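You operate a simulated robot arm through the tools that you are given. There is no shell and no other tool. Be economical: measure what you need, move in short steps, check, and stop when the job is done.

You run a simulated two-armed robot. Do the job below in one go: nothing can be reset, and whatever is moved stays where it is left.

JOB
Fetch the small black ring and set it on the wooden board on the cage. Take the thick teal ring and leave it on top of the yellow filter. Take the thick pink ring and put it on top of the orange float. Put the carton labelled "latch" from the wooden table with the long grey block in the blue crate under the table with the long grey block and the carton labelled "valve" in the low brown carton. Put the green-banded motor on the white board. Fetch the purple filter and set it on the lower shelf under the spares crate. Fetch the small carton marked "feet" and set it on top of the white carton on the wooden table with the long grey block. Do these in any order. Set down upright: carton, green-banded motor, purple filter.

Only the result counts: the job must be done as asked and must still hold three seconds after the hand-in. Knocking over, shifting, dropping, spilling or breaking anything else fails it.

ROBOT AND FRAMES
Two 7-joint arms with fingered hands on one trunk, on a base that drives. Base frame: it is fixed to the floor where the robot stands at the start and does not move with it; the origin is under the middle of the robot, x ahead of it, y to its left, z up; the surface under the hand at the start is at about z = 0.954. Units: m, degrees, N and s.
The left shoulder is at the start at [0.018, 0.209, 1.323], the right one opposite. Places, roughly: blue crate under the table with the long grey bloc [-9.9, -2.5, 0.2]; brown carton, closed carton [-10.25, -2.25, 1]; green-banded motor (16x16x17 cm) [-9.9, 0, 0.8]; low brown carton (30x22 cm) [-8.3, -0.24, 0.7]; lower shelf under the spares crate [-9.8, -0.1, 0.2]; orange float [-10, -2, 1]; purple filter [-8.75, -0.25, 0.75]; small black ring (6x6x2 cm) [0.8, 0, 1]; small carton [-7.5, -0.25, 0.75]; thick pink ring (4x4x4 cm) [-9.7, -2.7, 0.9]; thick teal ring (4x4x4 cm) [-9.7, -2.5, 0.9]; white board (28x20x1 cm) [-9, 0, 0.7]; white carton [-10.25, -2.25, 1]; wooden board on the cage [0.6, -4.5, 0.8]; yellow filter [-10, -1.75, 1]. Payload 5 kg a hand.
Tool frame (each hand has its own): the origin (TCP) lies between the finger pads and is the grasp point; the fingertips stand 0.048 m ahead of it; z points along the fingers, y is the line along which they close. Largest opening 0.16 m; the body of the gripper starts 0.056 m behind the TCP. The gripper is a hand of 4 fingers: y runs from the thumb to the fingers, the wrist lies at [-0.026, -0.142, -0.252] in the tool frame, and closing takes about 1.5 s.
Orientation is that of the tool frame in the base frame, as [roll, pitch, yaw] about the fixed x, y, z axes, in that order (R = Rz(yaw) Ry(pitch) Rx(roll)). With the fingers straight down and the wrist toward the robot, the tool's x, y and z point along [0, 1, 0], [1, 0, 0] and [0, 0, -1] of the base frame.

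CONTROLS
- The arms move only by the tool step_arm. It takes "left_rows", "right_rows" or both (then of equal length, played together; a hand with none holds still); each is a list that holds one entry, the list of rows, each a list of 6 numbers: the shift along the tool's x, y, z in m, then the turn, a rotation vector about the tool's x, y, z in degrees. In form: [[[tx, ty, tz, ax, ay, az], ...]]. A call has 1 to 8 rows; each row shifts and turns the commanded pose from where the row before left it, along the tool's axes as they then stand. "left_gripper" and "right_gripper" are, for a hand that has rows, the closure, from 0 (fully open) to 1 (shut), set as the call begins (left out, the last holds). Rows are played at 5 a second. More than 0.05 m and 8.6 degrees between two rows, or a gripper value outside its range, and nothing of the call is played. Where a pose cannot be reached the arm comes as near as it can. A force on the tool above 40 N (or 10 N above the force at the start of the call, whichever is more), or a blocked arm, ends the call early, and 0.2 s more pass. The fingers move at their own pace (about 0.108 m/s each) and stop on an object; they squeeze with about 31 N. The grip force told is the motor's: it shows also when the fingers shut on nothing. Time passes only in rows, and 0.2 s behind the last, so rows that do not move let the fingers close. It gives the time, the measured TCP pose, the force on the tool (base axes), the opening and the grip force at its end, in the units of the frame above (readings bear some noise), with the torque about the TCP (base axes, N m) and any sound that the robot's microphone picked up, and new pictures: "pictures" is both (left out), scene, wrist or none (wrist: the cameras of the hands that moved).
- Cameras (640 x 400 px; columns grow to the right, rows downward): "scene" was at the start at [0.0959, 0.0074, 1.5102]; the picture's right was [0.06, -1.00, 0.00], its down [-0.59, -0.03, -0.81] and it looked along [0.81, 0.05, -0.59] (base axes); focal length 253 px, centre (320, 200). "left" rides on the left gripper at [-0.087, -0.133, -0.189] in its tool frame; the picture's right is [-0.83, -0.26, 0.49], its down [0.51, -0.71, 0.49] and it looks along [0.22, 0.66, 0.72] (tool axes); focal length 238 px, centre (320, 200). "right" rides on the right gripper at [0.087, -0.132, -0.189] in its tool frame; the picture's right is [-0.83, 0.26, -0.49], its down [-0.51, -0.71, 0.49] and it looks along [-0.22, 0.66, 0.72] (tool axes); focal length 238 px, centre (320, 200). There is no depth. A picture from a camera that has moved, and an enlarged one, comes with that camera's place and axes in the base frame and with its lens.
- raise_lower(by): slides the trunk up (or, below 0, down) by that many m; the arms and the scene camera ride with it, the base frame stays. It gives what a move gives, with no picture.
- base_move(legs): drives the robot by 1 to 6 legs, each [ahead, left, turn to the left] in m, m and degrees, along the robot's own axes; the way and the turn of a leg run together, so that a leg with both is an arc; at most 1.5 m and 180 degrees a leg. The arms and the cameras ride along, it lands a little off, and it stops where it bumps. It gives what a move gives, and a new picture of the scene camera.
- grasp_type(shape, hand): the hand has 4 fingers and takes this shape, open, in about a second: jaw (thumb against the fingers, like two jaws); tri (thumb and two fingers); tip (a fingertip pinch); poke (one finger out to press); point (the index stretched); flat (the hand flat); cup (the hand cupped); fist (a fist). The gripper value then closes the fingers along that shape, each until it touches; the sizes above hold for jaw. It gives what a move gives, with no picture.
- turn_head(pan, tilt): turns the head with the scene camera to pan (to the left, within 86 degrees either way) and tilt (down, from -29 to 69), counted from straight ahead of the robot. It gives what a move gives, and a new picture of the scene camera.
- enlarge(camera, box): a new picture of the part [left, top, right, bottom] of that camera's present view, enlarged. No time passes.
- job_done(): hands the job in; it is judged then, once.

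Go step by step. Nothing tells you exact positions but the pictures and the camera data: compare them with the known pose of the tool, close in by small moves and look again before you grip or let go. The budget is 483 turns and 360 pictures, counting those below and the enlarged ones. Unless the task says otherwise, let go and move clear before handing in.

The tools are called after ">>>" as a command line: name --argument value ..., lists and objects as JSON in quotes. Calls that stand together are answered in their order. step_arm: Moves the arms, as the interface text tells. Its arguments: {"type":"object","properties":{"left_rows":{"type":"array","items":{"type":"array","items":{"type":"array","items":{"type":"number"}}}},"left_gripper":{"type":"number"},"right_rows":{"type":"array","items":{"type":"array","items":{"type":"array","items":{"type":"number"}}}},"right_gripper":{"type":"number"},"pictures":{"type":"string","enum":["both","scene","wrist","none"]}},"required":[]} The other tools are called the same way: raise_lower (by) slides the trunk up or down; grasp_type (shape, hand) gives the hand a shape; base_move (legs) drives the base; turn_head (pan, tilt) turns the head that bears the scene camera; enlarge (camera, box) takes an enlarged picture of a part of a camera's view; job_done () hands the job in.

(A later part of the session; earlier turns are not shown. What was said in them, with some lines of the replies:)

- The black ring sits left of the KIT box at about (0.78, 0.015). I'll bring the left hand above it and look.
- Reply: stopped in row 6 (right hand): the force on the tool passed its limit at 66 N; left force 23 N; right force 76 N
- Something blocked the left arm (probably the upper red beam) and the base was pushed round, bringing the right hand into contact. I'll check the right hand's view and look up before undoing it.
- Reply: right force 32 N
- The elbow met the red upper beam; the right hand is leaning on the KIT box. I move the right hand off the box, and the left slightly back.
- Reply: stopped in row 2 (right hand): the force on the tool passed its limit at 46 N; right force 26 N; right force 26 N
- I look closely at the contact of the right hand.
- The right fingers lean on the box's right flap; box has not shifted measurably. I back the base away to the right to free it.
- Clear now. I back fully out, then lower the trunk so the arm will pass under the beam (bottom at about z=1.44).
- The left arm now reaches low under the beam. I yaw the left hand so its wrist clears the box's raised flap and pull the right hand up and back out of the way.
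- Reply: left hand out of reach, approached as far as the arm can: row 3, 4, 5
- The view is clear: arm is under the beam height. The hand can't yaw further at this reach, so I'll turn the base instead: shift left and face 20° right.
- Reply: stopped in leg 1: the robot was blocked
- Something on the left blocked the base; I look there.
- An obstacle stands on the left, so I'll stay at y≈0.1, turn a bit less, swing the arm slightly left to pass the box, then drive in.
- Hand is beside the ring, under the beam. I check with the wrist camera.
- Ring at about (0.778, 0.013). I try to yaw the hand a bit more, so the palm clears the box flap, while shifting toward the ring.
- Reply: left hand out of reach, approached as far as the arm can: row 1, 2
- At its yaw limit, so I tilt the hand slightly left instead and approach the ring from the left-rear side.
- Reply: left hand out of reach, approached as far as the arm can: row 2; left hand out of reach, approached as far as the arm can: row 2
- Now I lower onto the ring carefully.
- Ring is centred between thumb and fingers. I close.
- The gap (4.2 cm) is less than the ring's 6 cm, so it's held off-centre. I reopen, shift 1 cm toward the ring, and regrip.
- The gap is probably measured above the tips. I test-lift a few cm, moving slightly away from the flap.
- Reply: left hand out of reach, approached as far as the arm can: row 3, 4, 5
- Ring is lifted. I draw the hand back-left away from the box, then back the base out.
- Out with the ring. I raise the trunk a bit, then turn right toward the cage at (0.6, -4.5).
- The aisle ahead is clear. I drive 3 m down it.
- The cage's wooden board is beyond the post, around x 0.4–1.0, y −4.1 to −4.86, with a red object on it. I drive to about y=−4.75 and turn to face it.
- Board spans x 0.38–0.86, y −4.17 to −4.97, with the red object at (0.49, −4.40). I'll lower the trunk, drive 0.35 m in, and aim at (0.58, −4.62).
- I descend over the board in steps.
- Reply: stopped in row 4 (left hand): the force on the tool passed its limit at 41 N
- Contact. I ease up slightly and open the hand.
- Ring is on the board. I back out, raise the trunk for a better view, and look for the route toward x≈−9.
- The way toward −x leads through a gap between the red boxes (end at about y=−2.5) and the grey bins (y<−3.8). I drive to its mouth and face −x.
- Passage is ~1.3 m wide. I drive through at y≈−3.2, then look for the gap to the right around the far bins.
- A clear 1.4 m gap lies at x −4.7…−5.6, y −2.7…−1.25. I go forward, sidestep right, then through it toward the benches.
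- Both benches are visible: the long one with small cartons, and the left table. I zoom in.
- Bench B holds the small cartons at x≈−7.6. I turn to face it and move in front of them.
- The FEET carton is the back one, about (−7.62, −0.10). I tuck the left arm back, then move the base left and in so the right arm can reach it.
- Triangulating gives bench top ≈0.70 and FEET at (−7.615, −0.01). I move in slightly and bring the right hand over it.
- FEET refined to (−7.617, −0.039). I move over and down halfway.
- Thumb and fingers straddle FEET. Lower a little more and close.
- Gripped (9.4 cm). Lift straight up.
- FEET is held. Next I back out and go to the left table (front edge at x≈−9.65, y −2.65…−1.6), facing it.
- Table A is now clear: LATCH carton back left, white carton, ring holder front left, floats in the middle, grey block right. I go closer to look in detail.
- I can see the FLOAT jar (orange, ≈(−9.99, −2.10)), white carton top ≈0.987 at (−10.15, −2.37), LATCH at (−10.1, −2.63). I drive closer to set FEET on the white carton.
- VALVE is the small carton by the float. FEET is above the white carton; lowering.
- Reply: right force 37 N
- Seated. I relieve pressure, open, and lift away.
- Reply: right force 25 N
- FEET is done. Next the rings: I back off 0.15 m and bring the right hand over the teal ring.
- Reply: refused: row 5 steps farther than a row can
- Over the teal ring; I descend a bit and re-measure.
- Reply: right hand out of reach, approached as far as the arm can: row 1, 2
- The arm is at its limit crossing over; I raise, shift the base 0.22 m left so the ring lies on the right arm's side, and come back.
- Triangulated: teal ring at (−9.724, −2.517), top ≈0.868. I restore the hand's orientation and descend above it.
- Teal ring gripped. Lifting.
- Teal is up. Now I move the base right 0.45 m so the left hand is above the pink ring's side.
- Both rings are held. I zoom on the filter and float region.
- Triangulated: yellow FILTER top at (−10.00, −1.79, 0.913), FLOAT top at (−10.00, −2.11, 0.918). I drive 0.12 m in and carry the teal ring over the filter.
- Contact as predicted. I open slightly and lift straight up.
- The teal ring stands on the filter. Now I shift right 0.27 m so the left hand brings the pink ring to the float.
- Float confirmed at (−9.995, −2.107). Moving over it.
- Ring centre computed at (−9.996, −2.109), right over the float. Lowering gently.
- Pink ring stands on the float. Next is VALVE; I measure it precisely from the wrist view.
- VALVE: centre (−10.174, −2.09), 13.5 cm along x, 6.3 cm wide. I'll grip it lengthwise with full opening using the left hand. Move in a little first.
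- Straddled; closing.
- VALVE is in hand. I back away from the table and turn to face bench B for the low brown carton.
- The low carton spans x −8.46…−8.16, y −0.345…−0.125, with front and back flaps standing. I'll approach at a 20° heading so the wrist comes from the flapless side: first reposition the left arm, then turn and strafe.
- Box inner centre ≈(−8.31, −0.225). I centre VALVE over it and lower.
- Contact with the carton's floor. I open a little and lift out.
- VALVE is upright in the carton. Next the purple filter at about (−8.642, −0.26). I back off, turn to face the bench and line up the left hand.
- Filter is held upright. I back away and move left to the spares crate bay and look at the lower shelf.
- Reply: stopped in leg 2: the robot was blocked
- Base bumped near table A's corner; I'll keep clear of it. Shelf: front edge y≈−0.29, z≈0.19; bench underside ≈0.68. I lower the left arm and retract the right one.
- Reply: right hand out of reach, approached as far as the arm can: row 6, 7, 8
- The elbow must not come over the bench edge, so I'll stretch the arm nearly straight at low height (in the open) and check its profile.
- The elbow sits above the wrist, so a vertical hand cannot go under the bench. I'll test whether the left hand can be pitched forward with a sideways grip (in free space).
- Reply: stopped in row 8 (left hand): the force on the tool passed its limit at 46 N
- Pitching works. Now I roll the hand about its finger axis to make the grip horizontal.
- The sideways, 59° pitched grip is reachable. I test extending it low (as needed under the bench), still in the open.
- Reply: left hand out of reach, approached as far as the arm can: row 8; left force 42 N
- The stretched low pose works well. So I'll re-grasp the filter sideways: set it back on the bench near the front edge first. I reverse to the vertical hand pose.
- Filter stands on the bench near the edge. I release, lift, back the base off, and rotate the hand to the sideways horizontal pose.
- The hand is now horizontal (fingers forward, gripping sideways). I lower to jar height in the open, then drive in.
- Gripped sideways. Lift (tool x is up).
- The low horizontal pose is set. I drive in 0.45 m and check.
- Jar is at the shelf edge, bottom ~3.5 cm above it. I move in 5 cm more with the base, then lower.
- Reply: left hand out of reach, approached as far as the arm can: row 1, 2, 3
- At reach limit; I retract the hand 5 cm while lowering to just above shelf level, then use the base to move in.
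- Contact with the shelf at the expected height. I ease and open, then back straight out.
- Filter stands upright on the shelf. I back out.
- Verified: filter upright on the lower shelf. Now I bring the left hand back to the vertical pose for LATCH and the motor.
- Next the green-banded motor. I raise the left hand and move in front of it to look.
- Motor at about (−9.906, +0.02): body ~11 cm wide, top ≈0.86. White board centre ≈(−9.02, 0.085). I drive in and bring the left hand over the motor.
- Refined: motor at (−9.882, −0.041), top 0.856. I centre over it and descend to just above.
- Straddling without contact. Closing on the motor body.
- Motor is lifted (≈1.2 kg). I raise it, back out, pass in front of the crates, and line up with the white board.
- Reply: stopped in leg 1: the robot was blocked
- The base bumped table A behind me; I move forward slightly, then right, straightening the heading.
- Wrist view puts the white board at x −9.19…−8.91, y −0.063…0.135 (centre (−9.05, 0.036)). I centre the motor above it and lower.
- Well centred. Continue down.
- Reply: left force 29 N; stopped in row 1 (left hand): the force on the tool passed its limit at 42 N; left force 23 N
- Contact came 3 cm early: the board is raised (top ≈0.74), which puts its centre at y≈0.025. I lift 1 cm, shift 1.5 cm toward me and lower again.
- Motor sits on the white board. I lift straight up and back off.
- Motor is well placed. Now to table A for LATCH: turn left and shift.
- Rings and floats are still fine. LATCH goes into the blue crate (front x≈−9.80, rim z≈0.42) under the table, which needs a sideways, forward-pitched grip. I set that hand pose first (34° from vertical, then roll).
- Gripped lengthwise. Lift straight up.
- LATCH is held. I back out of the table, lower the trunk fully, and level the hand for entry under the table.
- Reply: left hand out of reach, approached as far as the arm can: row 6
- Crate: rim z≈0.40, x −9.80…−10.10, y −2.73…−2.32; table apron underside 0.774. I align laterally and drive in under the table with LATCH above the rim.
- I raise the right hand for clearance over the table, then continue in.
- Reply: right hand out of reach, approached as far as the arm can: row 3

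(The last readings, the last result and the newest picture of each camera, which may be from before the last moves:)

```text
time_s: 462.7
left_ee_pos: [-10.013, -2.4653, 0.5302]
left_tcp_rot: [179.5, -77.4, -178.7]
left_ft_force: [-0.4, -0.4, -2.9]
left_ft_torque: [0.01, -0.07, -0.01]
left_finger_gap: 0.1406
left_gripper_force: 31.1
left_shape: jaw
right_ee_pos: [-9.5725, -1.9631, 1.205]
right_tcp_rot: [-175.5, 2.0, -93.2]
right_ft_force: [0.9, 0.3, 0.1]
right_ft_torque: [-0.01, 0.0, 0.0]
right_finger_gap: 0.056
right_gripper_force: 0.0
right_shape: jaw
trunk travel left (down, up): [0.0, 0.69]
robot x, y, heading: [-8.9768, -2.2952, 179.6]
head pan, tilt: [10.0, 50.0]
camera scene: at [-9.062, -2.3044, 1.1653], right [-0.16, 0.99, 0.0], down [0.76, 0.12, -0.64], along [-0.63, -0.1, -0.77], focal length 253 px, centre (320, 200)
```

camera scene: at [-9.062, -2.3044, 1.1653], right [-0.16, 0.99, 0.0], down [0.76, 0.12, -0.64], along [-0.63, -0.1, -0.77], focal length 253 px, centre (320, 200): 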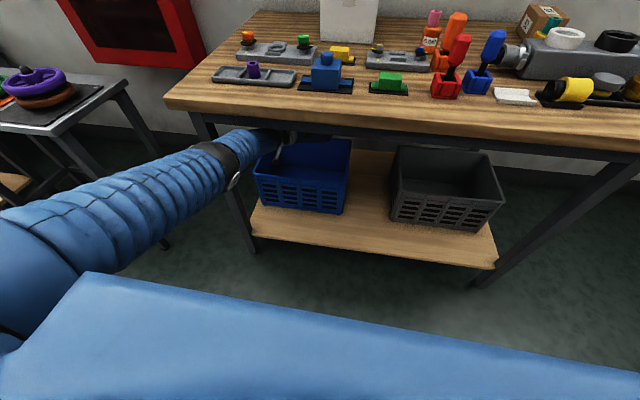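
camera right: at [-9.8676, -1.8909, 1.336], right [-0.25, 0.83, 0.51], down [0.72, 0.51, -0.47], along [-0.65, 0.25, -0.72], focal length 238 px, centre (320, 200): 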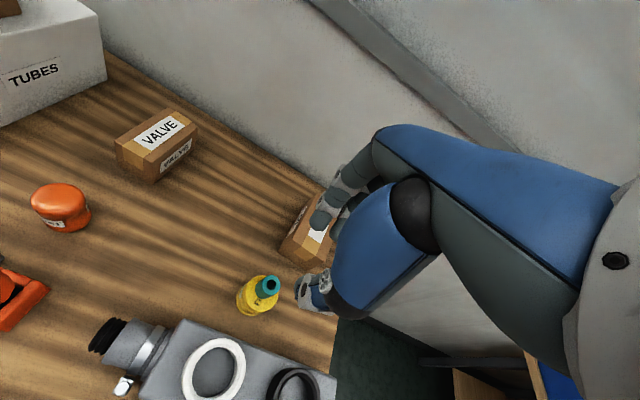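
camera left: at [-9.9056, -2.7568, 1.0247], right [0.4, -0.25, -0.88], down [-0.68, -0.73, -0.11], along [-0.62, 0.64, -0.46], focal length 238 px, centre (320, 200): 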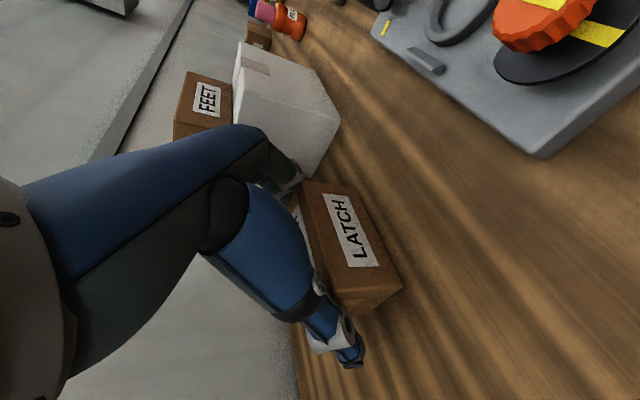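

In without contact. Now I step down into the crate: alternating small arm moves (lower, tilt down, retract) and base advances.

>>> step_arm --left_rows '[[[-0.0243, 0, -0.0053, 0, -4.2, 0], [-0.0243, 0, -0.0053, 0, -4.2, 0]]]' --pictures "none"

>>> base_move --legs '[[0.025, 0, 0]]'

>>> step_arm --left_rows '[[[-0.0222, 0, -0.0022, 0, -4.5, 0], [-0.0222, 0, -0.0022, 0, -4.5, 0]]]' --pictures "none"

```text
time_s: 463.3
left_ee_pos: [-9.9922, -2.4639, 0.4872]
left_tcp_rot: [179.8, -69.0, -179.0]
left_ft_force: [-0.1, -0.3, -3.0]
left_ft_torque: [0.0, -0.12, -0.03]
left_finger_gap: 0.1409
left_gripper_force: 30.7
left_shape: jaw
right_ee_pos: [-9.5736, -1.9631, 1.2049]
right_tcp_rot: [-175.7, 1.8, -93.1]
right_ft_force: [0.3, 0.7, -0.4]
right_ft_torque: [0.01, -0.01, 0.0]
right_finger_gap: 0.0559
right_gripper_force: 0.0
right_shape: jaw
trunk travel left (down, up): [0.0, 0.69]
robot x, y, heading: [-8.9775, -2.2925, 179.3]
head pan, tilt: [10.0, 50.0]
```

```text
time_s: 464.1
left_ee_pos: [-10.0167, -2.4633, 0.4831]
left_tcp_rot: [-180.0, -68.8, -179.2]
left_ft_force: [0.7, -0.1, -4.9]
left_ft_torque: [0.03, 0.12, -0.02]
left_finger_gap: 0.1411
left_gripper_force: 31.2
left_shape: jaw
right_ee_pos: [-9.6011, -1.9643, 1.2039]
right_tcp_rot: [-175.4, 1.9, -93.1]
right_ft_force: [-1.2, 0.3, -1.5]
right_ft_torque: [-0.01, -0.16, 0.04]
right_finger_gap: 0.0558
right_gripper_force: 0.1
right_shape: jaw
trunk travel left (down, up): [0.0, 0.69]
robot x, y, heading: [-9.0014, -2.2944, 179.4]
head pan, tilt: [10.0, 50.0]
camera scene: at [-9.0887, -2.304, 1.1651], right [-0.16, 0.99, 0.0], down [0.76, 0.12, -0.64], along [-0.63, -0.1, -0.77], focal length 253 px, centre (320, 200)
```

scene: 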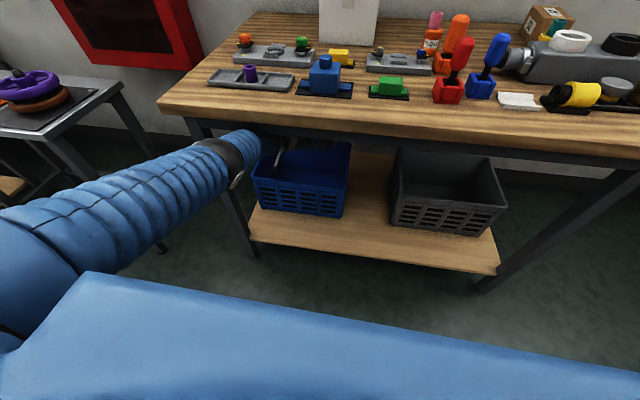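

```text
time_s: 464.7
left_ee_pos: [-9.9964, -2.4646, 0.4472]
left_tcp_rot: [179.7, -59.9, -178.8]
left_ft_force: [-0.4, 0.3, -2.1]
left_ft_torque: [-0.04, -0.11, 0.01]
left_finger_gap: 0.1408
left_gripper_force: 31.0
left_shape: jaw
right_ee_pos: [-9.5986, -1.9631, 1.2046]
right_tcp_rot: [-175.5, 1.9, -93.1]
right_ft_force: [0.1, -0.5, 0.1]
right_ft_torque: [0.0, 0.0, 0.0]
right_finger_gap: 0.0562
right_gripper_force: 0.0
right_shape: jaw
trunk travel left (down, up): [0.0, 0.69]
robot x, y, heading: [-9.005, -2.2903, 179.5]
head pan, tilt: [10.0, 50.0]
```

>>> base_move --legs '[[0.022, 0, 0]]'

>>> step_arm --left_rows '[[[-0.027, 0, -0.0018, 0, -4.25, 0], [-0.027, 0, -0.0018, 0, -4.25, 0]]]' --pictures "none"

>>> base_move --legs '[[0.03, 0, 0]]'

>>> step_arm --left_rows '[[[-0.03, 0, 0.001, 0, -4.25, 0], [-0.03, 0, 0.001, 0, -4.25, 0]]]' --pictures "none"

```text
time_s: 465.5
left_ee_pos: [-10.0185, -2.4649, 0.4451]
left_tcp_rot: [180.0, -59.8, -179.1]
left_ft_force: [0.0, -0.1, -4.4]
left_ft_torque: [0.02, 0.08, 0.0]
left_finger_gap: 0.1407
left_gripper_force: 31.3
left_shape: jaw
right_ee_pos: [-9.6212, -1.9634, 1.2018]
right_tcp_rot: [-175.4, 1.8, -93.1]
right_ft_force: [-2.7, -0.1, -1.5]
right_ft_torque: [-0.04, -0.18, 0.04]
right_finger_gap: 0.0562
right_gripper_force: 0.0
right_shape: jaw
trunk travel left (down, up): [0.0, 0.69]
robot x, y, heading: [-9.025, -2.2907, 179.2]
head pan, tilt: [10.0, 50.0]
camera scene: at [-9.1105, -2.3037, 1.1651], right [-0.16, 0.99, 0.0], down [0.76, 0.12, -0.64], along [-0.63, -0.1, -0.77], focal length 253 px, centre (320, 200)
```

scene: 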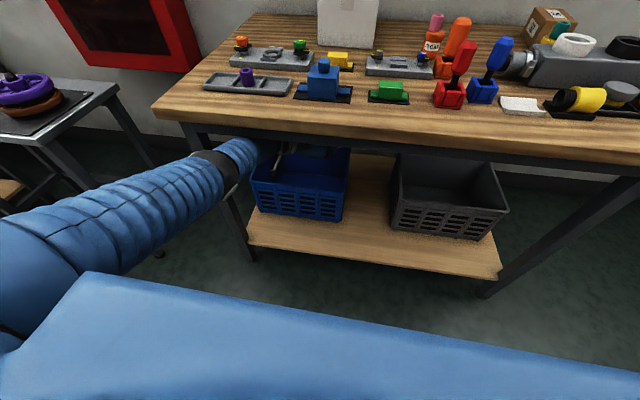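

```text
time_s: 466.1
left_ee_pos: [-9.9815, -2.461, 0.401]
left_tcp_rot: [179.9, -51.4, -179.0]
left_ft_force: [0.7, 0.8, -2.4]
left_ft_torque: [-0.03, -0.05, 0.05]
left_finger_gap: 0.141
left_gripper_force: 31.5
left_shape: jaw
left hand out of reach, approached as far as the arm can: row 1
right_ee_pos: [-9.62, -1.963, 1.2041]
right_tcp_rot: [-175.6, 1.8, -93.0]
right_ft_force: [0.4, 0.7, 0.2]
right_ft_torque: [-0.02, 0.01, 0.0]
right_finger_gap: 0.056
right_gripper_force: 0.1
right_shape: jaw
trunk travel left (down, up): [0.0, 0.69]
robot x, y, heading: [-9.0227, -2.2951, 179.3]
head pan, tilt: [10.0, 50.0]
```

```text
time_s: 466.9
left_ee_pos: [-10.0126, -2.4636, 0.3995]
left_tcp_rot: [-180.0, -51.3, -179.0]
left_ft_force: [-0.9, -1.1, -5.7]
left_ft_torque: [0.06, 0.09, -0.06]
left_finger_gap: 0.1406
left_gripper_force: 31.4
left_shape: jaw
right_ee_pos: [-9.6526, -1.9631, 1.2019]
right_tcp_rot: [-175.3, 1.8, -93.0]
right_ft_force: [-2.4, -0.7, -0.6]
right_ft_torque: [-0.02, -0.19, 0.0]
right_finger_gap: 0.0561
right_gripper_force: 0.0
right_shape: jaw
trunk travel left (down, up): [0.0, 0.69]
robot x, y, heading: [-9.052, -2.2921, 179.1]
head pan, tilt: [10.0, 50.0]
camera scene: at [-9.1409, -2.3035, 1.1651], right [-0.16, 0.99, 0.0], down [0.76, 0.12, -0.64], along [-0.63, -0.1, -0.77], focal length 253 px, centre (320, 200)
```

scene: 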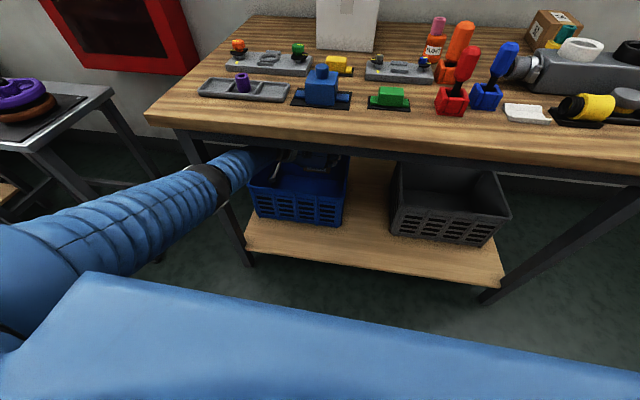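

```text
time_s: 467.6
left_ee_pos: [-9.9723, -2.46, 0.3542]
left_tcp_rot: [180.0, -42.8, -178.9]
left_ft_force: [-1.1, -0.4, -1.6]
left_ft_torque: [0.0, -0.12, 0.0]
left_finger_gap: 0.141
left_gripper_force: 31.1
left_shape: jaw
left hand out of reach, approached as far as the arm can: row 1
right_ee_pos: [-9.6521, -1.9642, 1.2018]
right_tcp_rot: [-175.5, 2.0, -92.8]
right_ft_force: [0.6, -0.5, -0.6]
right_ft_torque: [0.08, -0.06, 0.01]
right_finger_gap: 0.056
right_gripper_force: 0.0
right_shape: jaw
trunk travel left (down, up): [0.0, 0.69]
robot x, y, heading: [-9.0576, -2.2921, 179.4]
head pan, tilt: [10.0, 50.0]
```

>>> base_move --legs '[[0.05, 0, 0]]'

>>> enlarge --camera "left" --box '[0, 0, 640, 400]'

```text
time_s: 468.5
left_ee_pos: [-10.0232, -2.4575, 0.3532]
left_tcp_rot: [179.9, -42.7, -179.1]
left_ft_force: [4.7, -0.2, -2.9]
left_ft_torque: [0.08, 0.03, -0.4]
left_finger_gap: 0.1408
left_gripper_force: 31.0
left_shape: jaw
right_ee_pos: [-9.703, -1.9623, 1.2019]
right_tcp_rot: [-175.3, 1.9, -93.0]
right_ft_force: [-0.2, -0.4, -0.7]
right_ft_torque: [0.04, -0.11, 0.01]
right_finger_gap: 0.0562
right_gripper_force: 0.0
right_shape: jaw
trunk travel left (down, up): [0.0, 0.69]
robot x, y, heading: [-9.1029, -2.293, 179.3]
head pan, tilt: [10.0, 50.0]
camera scene: at [-9.1902, -2.3027, 1.1652], right [-0.16, 0.99, 0.0], down [0.76, 0.12, -0.64], along [-0.63, -0.1, -0.77], focal length 253 px, centre (320, 200)
```

scene: 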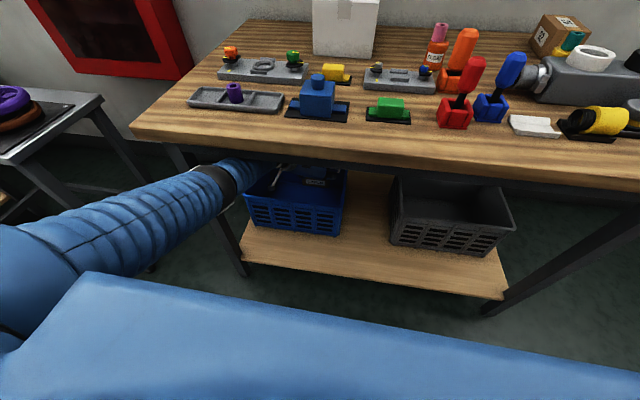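

```text
1.00 times, centred on (320, 200) of left (not enlarged: the box is as wide or as high as the picture)
camera zoom: at [-9.8292, -2.5878, 0.4318], right [0.29, -0.25, -0.92], down [-0.69, -0.72, -0.02], along [-0.66, 0.65, -0.38], focal length 238 px, centre (320, 200)
```

zoom: 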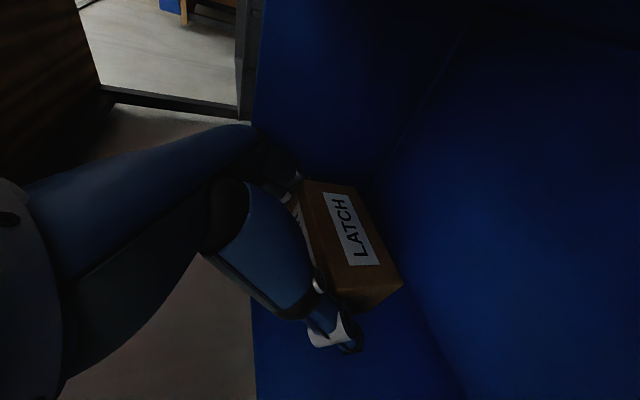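

A finger lightly touched the back wall; I continue in smaller increments, keeping 1–2 cm off both walls.

>>> step_arm --left_rows '[[[-0.033, 0, 0.009, 0, -4.0, 0]]]' --pictures "none"

>>> base_move --legs '[[0.012, 0, 0]]'

>>> step_arm --left_rows '[[[-0.033, 0, 0.009, 0, -4.0, 0]]]' --pictures "none"

```text
time_s: 468.9
left_ee_pos: [-9.9977, -2.4532, 0.3244]
left_tcp_rot: [-179.9, -38.8, -179.1]
left_ft_force: [-1.3, 0.6, -0.9]
left_ft_torque: [-0.01, -0.2, -0.03]
left_finger_gap: 0.1409
left_gripper_force: 31.0
left_shape: jaw
left hand out of reach, approached as far as the arm can: row 1
right_ee_pos: [-9.7014, -1.963, 1.2015]
right_tcp_rot: [-175.2, 1.9, -93.1]
right_ft_force: [-0.6, 0.1, -0.5]
right_ft_torque: [0.02, -0.04, 0.01]
right_finger_gap: 0.0559
right_gripper_force: 0.0
right_shape: jaw
trunk travel left (down, up): [0.0, 0.69]
robot x, y, heading: [-9.1002, -2.2925, 179.3]
head pan, tilt: [10.0, 50.0]
```

```text
time_s: 469.6
left_ee_pos: [-10.008, -2.4524, 0.3239]
left_tcp_rot: [-179.8, -38.7, -179.2]
left_ft_force: [-1.2, -0.4, -4.1]
left_ft_torque: [-0.01, -0.02, -0.02]
left_finger_gap: 0.1407
left_gripper_force: 30.7
left_shape: jaw
right_ee_pos: [-9.7153, -1.9611, 1.2017]
right_tcp_rot: [-175.2, 1.9, -93.0]
right_ft_force: [-1.9, -0.2, -1.3]
right_ft_torque: [-0.01, -0.17, 0.02]
right_finger_gap: 0.0561
right_gripper_force: 0.0
right_shape: jaw
trunk travel left (down, up): [0.0, 0.69]
robot x, y, heading: [-9.1162, -2.2925, 179.5]
head pan, tilt: [10.0, 50.0]
camera scene: at [-9.2027, -2.3025, 1.1651], right [-0.16, 0.99, 0.0], down [0.76, 0.12, -0.64], along [-0.63, -0.1, -0.77], focal length 253 px, centre (320, 200)
```

scene: 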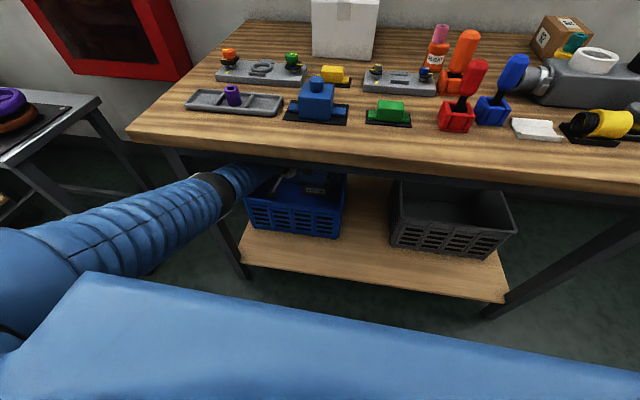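

```text
time_s: 470.0
left_ee_pos: [-9.9798, -2.4449, 0.2972]
left_tcp_rot: [-179.9, -34.6, -179.1]
left_ft_force: [0.8, 0.0, -2.2]
left_ft_torque: [-0.01, 0.03, -0.01]
left_finger_gap: 0.1406
left_gripper_force: 30.9
left_shape: jaw
left hand out of reach, approached as far as the arm can: row 1
right_ee_pos: [-9.7148, -1.9613, 1.2005]
right_tcp_rot: [-175.3, 1.7, -93.1]
right_ft_force: [-0.3, 0.7, -0.5]
right_ft_torque: [-0.01, -0.03, -0.01]
right_finger_gap: 0.056
right_gripper_force: 0.1
right_shape: jaw
trunk travel left (down, up): [0.0, 0.69]
robot x, y, heading: [-9.1151, -2.2907, 179.1]
head pan, tilt: [10.0, 50.0]
```

>>> base_move --legs '[[0.03, 0, 0]]'

>>> step_arm --left_rows '[[[-0.012, -0.006, 0.004, 0, 0, 0], [-0.012, -0.006, 0.004, 0, 0, 0], [0, 0, 0, 0, 0, 0]]]' --pictures "wrist"

```text
time_s: 470.8
left_ee_pos: [-9.975, -2.4507, 0.2858]
left_tcp_rot: [179.8, -33.5, -178.5]
left_ft_force: [5.9, -1.8, -5.5]
left_ft_torque: [0.45, 0.68, 0.23]
left_finger_gap: 0.1408
left_gripper_force: 30.3
left_shape: jaw
right_ee_pos: [-9.7255, -1.9659, 1.2018]
right_tcp_rot: [-175.2, 1.9, -92.5]
right_ft_force: [-0.3, -0.6, -0.9]
right_ft_torque: [0.01, -0.04, 0.04]
right_finger_gap: 0.0559
right_gripper_force: 0.1
right_shape: jaw
trunk travel left (down, up): [0.0, 0.69]
robot x, y, heading: [-9.1247, -2.2903, 179.9]
head pan, tilt: [10.0, 50.0]
stopped in leg 1: the robot was blocked; the commanded pose is now the measured one
camera scene: at [-9.2106, -2.3024, 1.1652], right [-0.17, 0.99, 0.0], down [0.76, 0.13, -0.64], along [-0.63, -0.11, -0.77], focal length 253 px, centre (320, 200)
```

scene: 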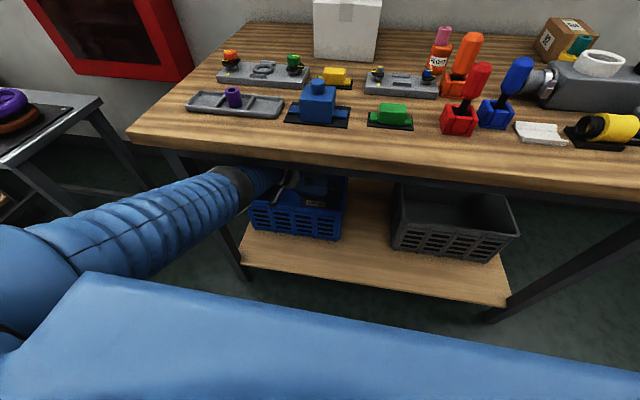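

```text
time_s: 471.3
left_ee_pos: [-9.9763, -2.4478, 0.288]
left_tcp_rot: [179.3, -34.2, -178.5]
left_ft_force: [23.8, 3.6, 31.6]
left_ft_torque: [-4.99, -3.23, 4.14]
left_finger_gap: 0.1408
left_gripper_force: 31.0
left_shape: jaw
right_ee_pos: [-9.7233, -1.9657, 1.2034]
right_tcp_rot: [-175.5, 1.8, -92.8]
right_ft_force: [0.0, 0.5, -0.4]
right_ft_torque: [0.11, -0.01, 0.02]
right_finger_gap: 0.0558
right_gripper_force: 0.1
right_shape: jaw
trunk travel left (down, up): [0.0, 0.69]
robot x, y, heading: [-9.1262, -2.2922, 179.6]
head pan, tilt: [10.0, 50.0]
stopped in row 2 (left hand): the force on the tool passed its limit at 50 N (the readings are from after the stop); the commanded pose is now the measured one
camera left: at [-9.7951, -2.5795, 0.393], right [0.42, -0.24, -0.88], down [-0.68, -0.72, -0.13], along [-0.6, 0.65, -0.47], focal length 238 px, centre (320, 200)
```

left: 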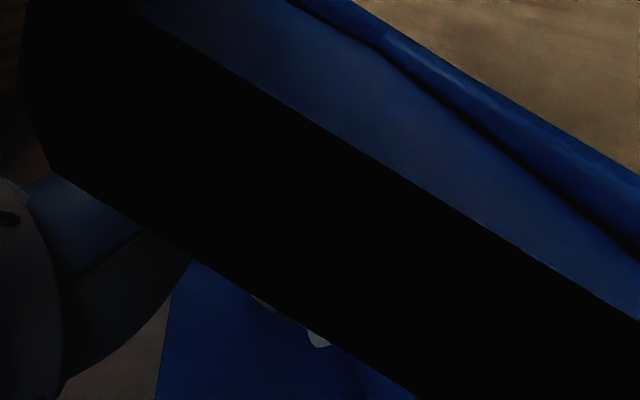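

The hand camera is resting on the crate's front rim. I lift 4 cm, advance the base so it passes inside, and lower again.

>>> step_arm --left_rows '[[[0.011, 0, -0.017, 0, 0, 0], [0.011, 0, -0.017, 0, 0, 0]]]' --pictures "none"

>>> base_move --legs '[[0.035, 0, 0]]'

>>> enlarge --camera "left" --box '[0, 0, 640, 400]'

```text
time_s: 471.8
left_ee_pos: [-9.9138, -2.4794, 0.2599]
left_tcp_rot: [178.2, -30.9, -175.8]
left_ft_force: [-117.1, 9.6, 66.8]
left_ft_torque: [-6.43, -21.75, -9.41]
left_finger_gap: 0.1415
left_gripper_force: 30.9
left_shape: jaw
right_ee_pos: [-9.7231, -1.9916, 1.2055]
right_tcp_rot: [-175.6, 2.0, -91.1]
right_ft_force: [0.5, -1.0, -0.6]
right_ft_torque: [0.01, 0.0, 0.0]
right_finger_gap: 0.0558
right_gripper_force: 0.0
right_shape: jaw
trunk travel left (down, up): [0.0, 0.69]
robot x, y, heading: [-9.1157, -2.2942, -178.7]
head pan, tilt: [10.0, 50.0]
stopped in row 2 (left hand): the force on the tool passed its limit at 224 N (the readings are from after the stop); the commanded pose is now the measured one
```

```text
time_s: 472.5
left_ee_pos: [-9.914, -2.4793, 0.2602]
left_tcp_rot: [178.2, -31.1, -175.8]
left_ft_force: [-17.5, 8.7, 23.1]
left_ft_torque: [-2.74, -3.56, -1.02]
left_finger_gap: 0.1415
left_gripper_force: 30.9
left_shape: jaw
right_ee_pos: [-9.7273, -1.992, 1.207]
right_tcp_rot: [-175.6, 1.9, -90.8]
right_ft_force: [0.3, -0.7, -0.4]
right_ft_torque: [0.05, 0.0, 0.0]
right_finger_gap: 0.0558
right_gripper_force: 0.1
right_shape: jaw
trunk travel left (down, up): [0.0, 0.69]
robot x, y, heading: [-9.1182, -2.2998, -178.5]
head pan, tilt: [10.0, 50.0]
stopped in leg 1: the robot was blocked; the commanded pose is now the measured one
camera scene: at [-9.2016, -2.3131, 1.1663], right [-0.2, 0.98, 0.0], down [0.75, 0.15, -0.64], along [-0.63, -0.13, -0.77], focal length 253 px, centre (320, 200)
```

scene: 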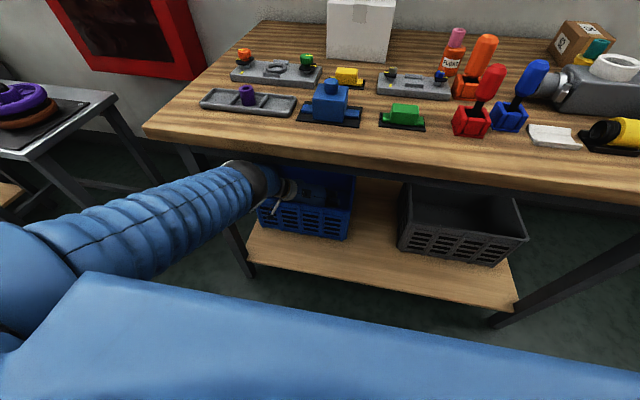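

```text
1.00 times, centred on (320, 200) of left (not enlarged: the box is as wide or as high as the picture)
camera zoom: at [-9.7352, -2.6053, 0.3725], right [0.48, -0.21, -0.85], down [-0.65, -0.74, -0.18], along [-0.6, 0.64, -0.49], focal length 238 px, centre (320, 200)
```

zoom: 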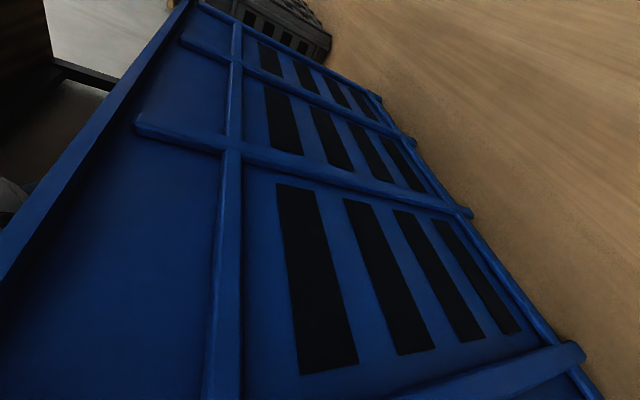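

>>> enlarge --camera "scene" --box '[210, 140, 370, 260]'

```text
3.33 times, centred on (290, 200) of scene
camera zoom: at [-9.2016, -2.3131, 1.1663], right [-0.2, 0.98, 0.0], down [0.75, 0.15, -0.64], along [-0.63, -0.13, -0.77], focal length 843 px, centre (420, 200)
```

zoom: 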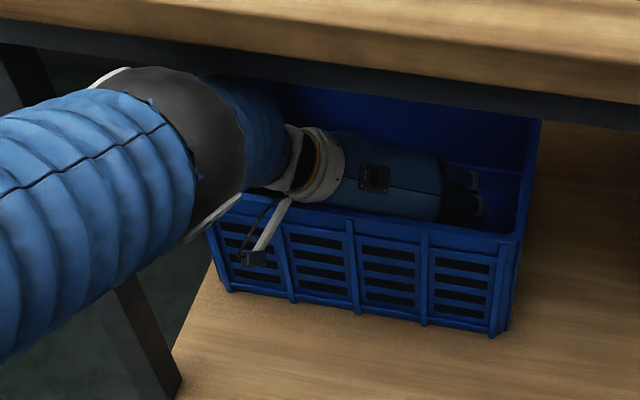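

The carton should be resting on the crate floor (TCP 0.26 − 0.071). I open the hand gently here.

>>> step_arm --left_rows '[[[0, 0, 0, 0, 0, 0], [0, 0, 0, 0, 0, 0], [0, 0, 0, 0, 0, 0], [0, 0, 0, 0, 0, 0]]]' --left_gripper 0.0 --pictures "none"

>>> enlarge --camera "scene" --box '[210, 140, 370, 260]'

```text
time_s: 473.5
left_ee_pos: [-9.9145, -2.4798, 0.2587]
left_tcp_rot: [178.2, -31.1, -175.8]
left_ft_force: [-17.8, 15.2, 23.7]
left_ft_torque: [-3.38, -4.56, -0.2]
left_finger_gap: 0.1599
left_gripper_force: 0.2
left_shape: jaw
right_ee_pos: [-9.7264, -1.9912, 1.2059]
right_tcp_rot: [-175.6, 1.9, -91.0]
right_ft_force: [0.0, 0.3, 0.0]
right_ft_torque: [-0.04, 0.05, -0.04]
right_finger_gap: 0.056
right_gripper_force: 0.1
right_shape: jaw
trunk travel left (down, up): [0.0, 0.69]
robot x, y, heading: [-9.122, -2.2938, -178.7]
head pan, tilt: [10.0, 50.0]
```

```text
3.33 times, centred on (290, 200) of scene
camera zoom: at [-9.2006, -2.3136, 1.1657], right [-0.2, 0.98, 0.0], down [0.75, 0.15, -0.64], along [-0.63, -0.13, -0.76], focal length 843 px, centre (420, 200)
```

zoom: 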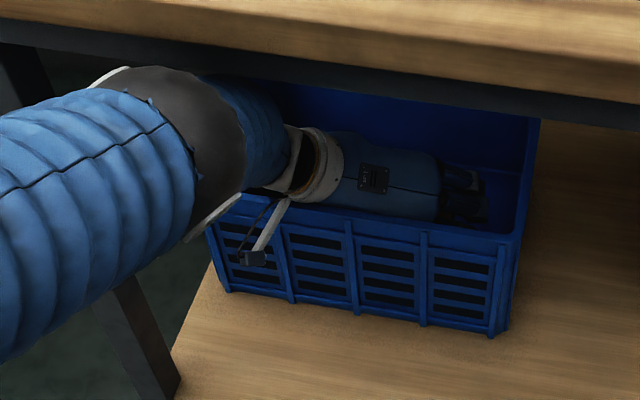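

LATCH released. To exit without lifting the table with the elbow, I straighten the arm in small steps (hand forward/up slightly, then base back).

>>> step_arm --left_rows '[[[0.01, 0, 0.003, 0, 0, 0], [0.01, 0, 0.003, 0, 0, 0]]]' --pictures "none"

```text
time_s: 474.1
left_ee_pos: [-9.9296, -2.4801, 0.2627]
left_tcp_rot: [178.5, -30.8, -175.8]
left_ft_force: [40.1, 4.0, 54.3]
left_ft_torque: [-6.85, -1.44, 5.49]
left_finger_gap: 0.1597
left_gripper_force: 0.1
left_shape: jaw
right_ee_pos: [-9.7239, -1.9881, 1.2056]
right_tcp_rot: [-175.7, 1.7, -90.9]
right_ft_force: [0.4, 0.6, -0.1]
right_ft_torque: [-0.13, 0.0, -0.02]
right_finger_gap: 0.0561
right_gripper_force: 0.1
right_shape: jaw
trunk travel left (down, up): [0.0, 0.69]
robot x, y, heading: [-9.1191, -2.2952, -178.6]
head pan, tilt: [10.0, 50.0]
stopped in row 2 (left hand): the force on the tool passed its limit at 233 N (the readings are from after the stop); the commanded pose is now the measured one
```

Pitching the fingers more downward lifts the camera over the rim and straightens the arm. I do that first.

>>> step_arm --left_rows '[[[0, 0, 0, 0, -5, 0], [0, 0, 0, 0, -5, 0], [0, 0, 0, 0, -5, 0]]]' --pictures "none"

```text
time_s: 474.9
left_ee_pos: [-9.8948, -2.4683, 0.265]
left_tcp_rot: [178.7, -15.5, -176.3]
left_ft_force: [0.2, -0.1, -0.3]
left_ft_torque: [-0.02, 0.01, 0.0]
left_finger_gap: 0.1599
left_gripper_force: 0.0
left_shape: jaw
left hand out of reach, approached as far as the arm can: row 1, 2, 3
right_ee_pos: [-9.7294, -1.9883, 1.2051]
right_tcp_rot: [-175.4, 1.9, -91.0]
right_ft_force: [0.1, 1.0, 0.5]
right_ft_torque: [-0.01, 0.02, 0.04]
right_finger_gap: 0.0562
right_gripper_force: 0.0
right_shape: jaw
trunk travel left (down, up): [0.0, 0.69]
robot x, y, heading: [-9.118, -2.2936, -178.7]
head pan, tilt: [10.0, 50.0]
```

Free of contact. I check LATCH and clearance.

>>> enlarge --camera "left" --box '[0, 0, 640, 400]'

>>> enlarge --camera "scene" --box '[210, 140, 370, 260]'

```text
1.00 times, centred on (320, 200) of left (not enlarged: the box is as wide or as high as the picture)
camera zoom: at [-9.7522, -2.5973, 0.4206], right [0.69, -0.2, -0.7], down [-0.58, -0.74, -0.35], along [-0.44, 0.65, -0.62], focal length 238 px, centre (320, 200)
```

zoom: 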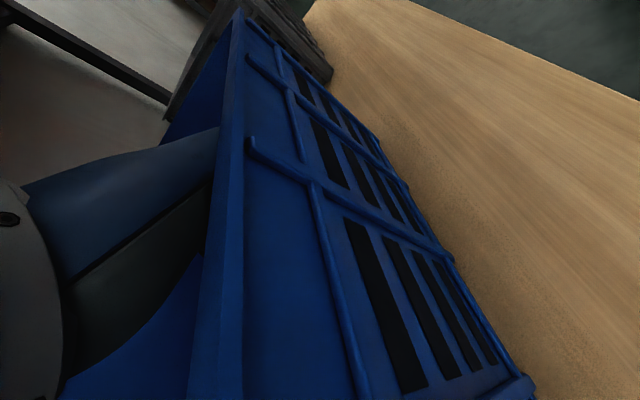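

```text
3.33 times, centred on (290, 200) of scene
camera zoom: at [-9.2044, -2.3104, 1.1652], right [-0.2, 0.98, 0.0], down [0.75, 0.15, -0.64], along [-0.63, -0.13, -0.77], focal length 843 px, centre (420, 200)
```

zoom: 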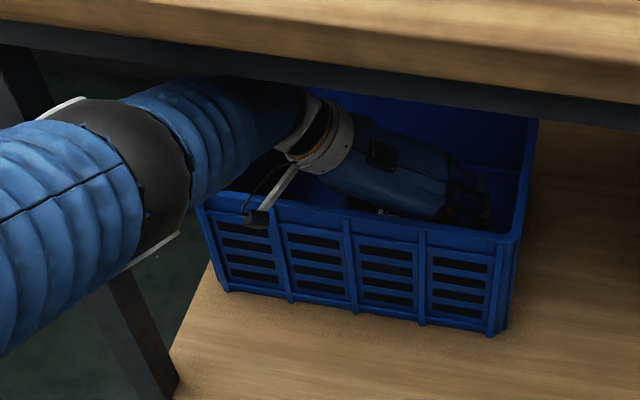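

Arm is straight and clear, crate unmoved. I withdraw: hand up and forward while levelling it, then base back, repeating.

>>> step_arm --left_rows '[[[0.0329, 0, -0.0065, 0, 4.2, 0], [0.0333, 0, -0.004, 0, 4.2, 0], [0.0335, 0, -0.0015, 0, 4.2, 0]]]' --pictures "none"

```text
time_s: 475.7
left_ee_pos: [-9.9693, -2.468, 0.3085]
left_tcp_rot: [178.5, -28.1, -176.1]
left_ft_force: [0.5, -0.7, -1.6]
left_ft_torque: [0.03, 0.09, 0.05]
left_finger_gap: 0.1597
left_gripper_force: 0.0
left_shape: jaw
left hand out of reach, approached as far as the arm can: row 2
right_ee_pos: [-9.7294, -1.9897, 1.2036]
right_tcp_rot: [-175.5, 1.9, -90.9]
right_ft_force: [-0.9, -1.1, 0.3]
right_ft_torque: [0.11, 0.0, 0.0]
right_finger_gap: 0.0558
right_gripper_force: 0.1
right_shape: jaw
trunk travel left (down, up): [0.0, 0.69]
robot x, y, heading: [-9.1198, -2.2975, -178.4]
head pan, tilt: [10.0, 50.0]
```

>>> base_move --legs '[[-0.03, 0, 0]]'

>>> step_arm --left_rows '[[[0.0218, 0, -0.0054, 0, 4, 0], [0.0221, 0, -0.0039, 0, 4, 0], [0.0223, 0, -0.0023, 0, 4, 0]]]' --pictures "none"

>>> base_move --legs '[[-0.04, 0, 0]]'

```text
time_s: 476.5
left_ee_pos: [-9.9407, -2.4674, 0.3124]
left_tcp_rot: [178.6, -28.3, -176.1]
left_ft_force: [0.1, 0.1, 1.8]
left_ft_torque: [-0.02, -0.03, 0.01]
left_finger_gap: 0.16
left_gripper_force: 0.1
left_shape: jaw
right_ee_pos: [-9.6973, -1.9874, 1.207]
right_tcp_rot: [-175.8, 1.9, -91.0]
right_ft_force: [2.0, -0.4, 1.1]
right_ft_torque: [-0.02, 0.17, -0.01]
right_finger_gap: 0.0562
right_gripper_force: 0.0
right_shape: jaw
trunk travel left (down, up): [0.0, 0.69]
robot x, y, heading: [-9.0919, -2.2984, -178.6]
head pan, tilt: [10.0, 50.0]
camera scene: at [-9.1731, -2.3099, 1.1655], right [-0.2, 0.98, 0.0], down [0.75, 0.15, -0.64], along [-0.63, -0.13, -0.77], focal length 253 px, centre (320, 200)
```

scene: 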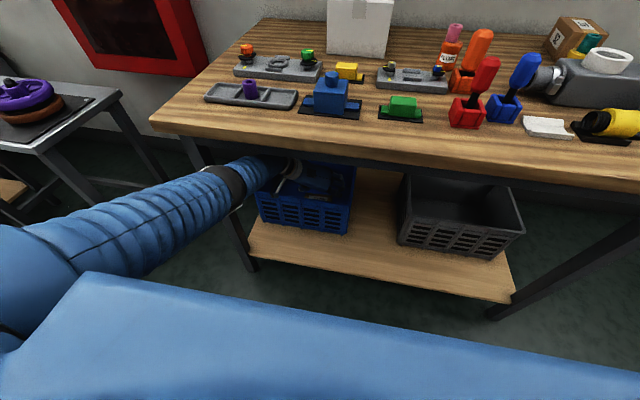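

```text
time_s: 477.3
left_ee_pos: [-9.9882, -2.4694, 0.355]
left_tcp_rot: [178.2, -40.2, -175.5]
left_ft_force: [0.7, -0.5, -1.1]
left_ft_torque: [0.02, 0.03, -0.01]
left_finger_gap: 0.1598
left_gripper_force: 0.0
left_shape: jaw
right_ee_pos: [-9.6982, -1.9883, 1.2047]
right_tcp_rot: [-175.6, 2.0, -91.0]
right_ft_force: [-0.2, -0.7, 0.3]
right_ft_torque: [-0.01, 0.02, 0.0]
right_finger_gap: 0.0559
right_gripper_force: 0.1
right_shape: jaw
trunk travel left (down, up): [0.0, 0.69]
robot x, y, heading: [-9.0913, -2.2945, -178.8]
head pan, tilt: [10.0, 50.0]
```

```text
time_s: 478.2
left_ee_pos: [-9.9478, -2.471, 0.3576]
left_tcp_rot: [178.2, -40.4, -175.6]
left_ft_force: [0.6, -0.2, 0.8]
left_ft_torque: [-0.05, -0.05, 0.0]
left_finger_gap: 0.1602
left_gripper_force: 0.0
left_shape: jaw
right_ee_pos: [-9.6572, -1.9876, 1.2065]
right_tcp_rot: [-175.7, 1.9, -90.8]
right_ft_force: [1.7, 0.1, 0.8]
right_ft_torque: [0.03, 0.16, -0.03]
right_finger_gap: 0.0559
right_gripper_force: 0.1
right_shape: jaw
trunk travel left (down, up): [0.0, 0.69]
robot x, y, heading: [-9.0462, -2.2898, -178.4]
head pan, tilt: [10.0, 50.0]
camera scene: at [-9.1325, -2.309, 1.1655], right [-0.2, 0.98, 0.0], down [0.75, 0.15, -0.64], along [-0.63, -0.13, -0.77], focal length 253 px, centre (320, 200)
```

scene: 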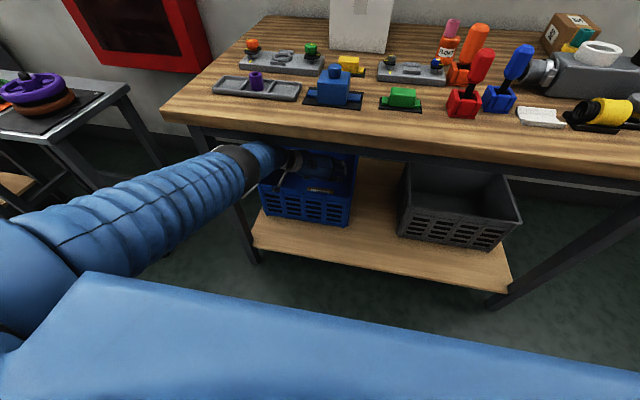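

>>> step_arm --left_rows '[[[0.0211, 0, -0.0019, 0, 4, 0], [0.0212, 0, -0.0004, 0, 4, 0], [0.0211, 0, 0.0011, 0, 4, 0]]]' --pictures "none"

>>> base_move --legs '[[-0.04, 0, 0]]'

>>> step_arm --left_rows '[[[0.0206, 0, -0.0034, 0, 4, 0], [0.0208, 0, -0.0019, 0, 4, 0], [0.0208, 0, -0.0005, 0, 4, 0]]]' --pictures "none"

>>> enlarge --camera "scene" --box '[220, 130, 380, 250]'

```text
time_s: 479.0
left_ee_pos: [-9.9925, -2.4752, 0.4027]
left_tcp_rot: [177.8, -52.4, -174.8]
left_ft_force: [0.3, -0.2, 0.1]
left_ft_torque: [-0.02, 0.02, -0.02]
left_finger_gap: 0.16
left_gripper_force: 0.0
left_shape: jaw
right_ee_pos: [-9.6581, -1.9872, 1.2054]
right_tcp_rot: [-175.6, 1.9, -91.0]
right_ft_force: [0.0, -0.3, 0.6]
right_ft_torque: [0.0, 0.07, -0.04]
right_finger_gap: 0.0562
right_gripper_force: 0.1
right_shape: jaw
trunk travel left (down, up): [0.0, 0.69]
robot x, y, heading: [-9.0466, -2.2937, -178.3]
head pan, tilt: [10.0, 50.0]
```

```text
time_s: 479.9
left_ee_pos: [-9.9525, -2.4729, 0.4051]
left_tcp_rot: [177.8, -52.4, -174.9]
left_ft_force: [-0.7, 0.6, 1.3]
left_ft_torque: [-0.06, -0.1, 0.02]
left_finger_gap: 0.1603
left_gripper_force: 0.1
left_shape: jaw
right_ee_pos: [-9.6165, -1.9856, 1.2066]
right_tcp_rot: [-175.8, 1.9, -91.0]
right_ft_force: [1.1, -0.1, 1.2]
right_ft_torque: [0.01, 0.2, -0.05]
right_finger_gap: 0.0558
right_gripper_force: 0.0
right_shape: jaw
trunk travel left (down, up): [0.0, 0.69]
robot x, y, heading: [-9.0079, -2.2938, -178.8]
head pan, tilt: [10.0, 50.0]
camera scene: at [-9.0926, -2.3079, 1.1655], right [-0.2, 0.98, 0.0], down [0.75, 0.15, -0.64], along [-0.63, -0.13, -0.77], focal length 253 px, centre (320, 200)
```

scene: 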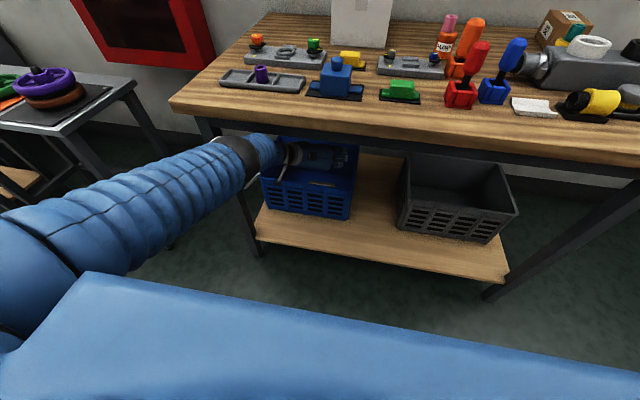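

```text
time_s: 480.7
left_ee_pos: [-9.9814, -2.477, 0.4553]
left_tcp_rot: [177.0, -64.2, -174.0]
left_ft_force: [-0.2, -0.3, 0.6]
left_ft_torque: [0.0, -0.02, -0.01]
left_finger_gap: 0.1597
left_gripper_force: 0.0
left_shape: jaw
right_ee_pos: [-9.6173, -1.9859, 1.2051]
right_tcp_rot: [-175.8, 1.9, -91.1]
right_ft_force: [0.3, 0.0, 1.3]
right_ft_torque: [0.01, 0.01, 0.0]
right_finger_gap: 0.0559
right_gripper_force: 0.1
right_shape: jaw
trunk travel left (down, up): [0.0, 0.69]
robot x, y, heading: [-9.0085, -2.2925, -178.7]
head pan, tilt: [10.0, 50.0]
```

```text
3.33 times, centred on (300, 190) of scene
camera zoom: at [-9.0942, -2.308, 1.165], right [-0.2, 0.98, 0.0], down [0.75, 0.15, -0.64], along [-0.63, -0.13, -0.77], focal length 843 px, centre (387, 233)
```

zoom: 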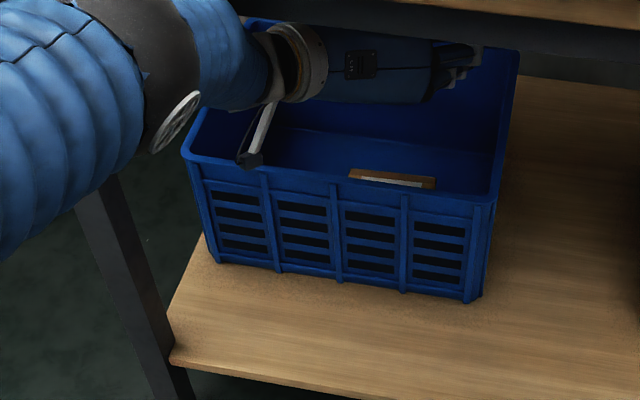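

LATCH lies flat in the crate. One more raise to clear the rim, then back out.

>>> step_arm --left_rows '[[[0.0238, 0, -0.002, 0, 4, 0], [0.0241, 0, 0.0, 0, 4, 0], [0.0243, 0, 0.002, 0, 4, 0]]]' --pictures "none"

>>> base_move --legs '[[-0.25, 0, 0], [-0.35, 0, 0]]'

>>> enlarge --camera "scene" --box '[220, 60, 460, 220]'

```text
time_s: 481.7
left_ee_pos: [-9.9833, -2.4759, 0.4835]
left_tcp_rot: [175.0, -73.6, -171.9]
left_ft_force: [-0.2, 0.1, -0.6]
left_ft_torque: [-0.02, -0.02, 0.01]
left_finger_gap: 0.1597
left_gripper_force: 0.0
left_shape: jaw
right_ee_pos: [-9.6175, -1.9853, 1.2085]
right_tcp_rot: [-175.7, 1.9, -91.0]
right_ft_force: [0.6, -0.5, 0.7]
right_ft_torque: [-0.01, 0.02, 0.03]
right_finger_gap: 0.056
right_gripper_force: 0.1
right_shape: jaw
trunk travel left (down, up): [0.0, 0.69]
robot x, y, heading: [-9.0074, -2.2972, -178.5]
head pan, tilt: [10.0, 50.0]
stopped in row 3 (left hand): the arm was blocked; the commanded pose is now the measured one
```

```text
time_s: 485.4
left_ee_pos: [-9.3812, -2.4623, 0.4847]
left_tcp_rot: [175.1, -73.7, -171.9]
left_ft_force: [0.1, -0.1, 0.6]
left_ft_torque: [-0.01, -0.04, 0.01]
left_finger_gap: 0.1597
left_gripper_force: 0.0
left_shape: jaw
right_ee_pos: [-9.014, -1.972, 1.2077]
right_tcp_rot: [-175.8, 1.9, -90.8]
right_ft_force: [1.5, 0.3, 0.4]
right_ft_torque: [-0.01, 0.09, 0.0]
right_finger_gap: 0.0563
right_gripper_force: 0.1
right_shape: jaw
trunk travel left (down, up): [0.0, 0.69]
robot x, y, heading: [-8.4024, -2.2761, -178.6]
head pan, tilt: [10.0, 50.0]
camera scene: at [-8.489, -2.292, 1.1654], right [-0.2, 0.98, 0.0], down [0.75, 0.15, -0.64], along [-0.63, -0.13, -0.77], focal length 253 px, centre (320, 200)
```

scene: 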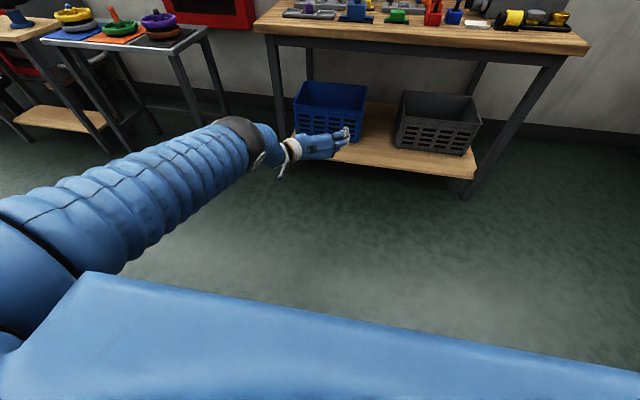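

```text
2.50 times, centred on (340, 140) of scene
camera zoom: at [-8.489, -2.292, 1.1654], right [-0.2, 0.98, 0.0], down [0.75, 0.15, -0.64], along [-0.63, -0.13, -0.77], focal length 632 px, centre (270, 350)
```

zoom: 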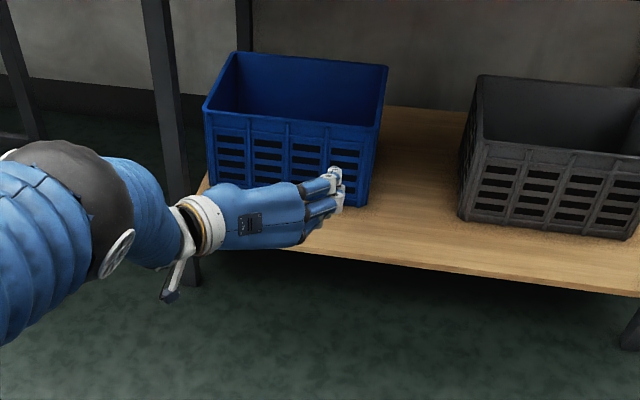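

LATCH is in the crate, the crate is unmoved, and both hands are empty and clear. The earlier views show the black ring, teal ring, pink ring, FEET, VALVE, filter and motor all in place, so I hand in.

>>> job_done

```text
The job is handed in.
```

I've handed the job in with every item placed as asked. I could only partly see LATCH inside the blue crate.

- **Black ring:** it is on the wooden board on the cage.
- **Teal and pink rings:** the teal ring stands on the yellow filter and the pink ring on the orange float. Both were still standing in the last pictures.
- **FEET:** it is on top of the white carton.
- **VALVE:** it is upright in the low brown carton.
- **Motor:** it sits upright, centred on the white board.
- **Purple filter:** it is upright on the lower shelf under the spares crate.
- **LATCH:** it is in the blue crate. It was nearly level when I let go, and I could see only a strip of its top face, at the right height for upright.

Three things went wrong that could count against the result, though I saw nothing displaced in the pictures:

- **KIT box:** at the start, the left arm hit the upper shelf beam and the right hand leaned on the KIT box.
- **Table with the long grey block:** the base bumped its corner twice.
- **Blue crate:** while I was placing LATCH, the hand pressed on the crate's rim, with force spikes of up to about 230 N.
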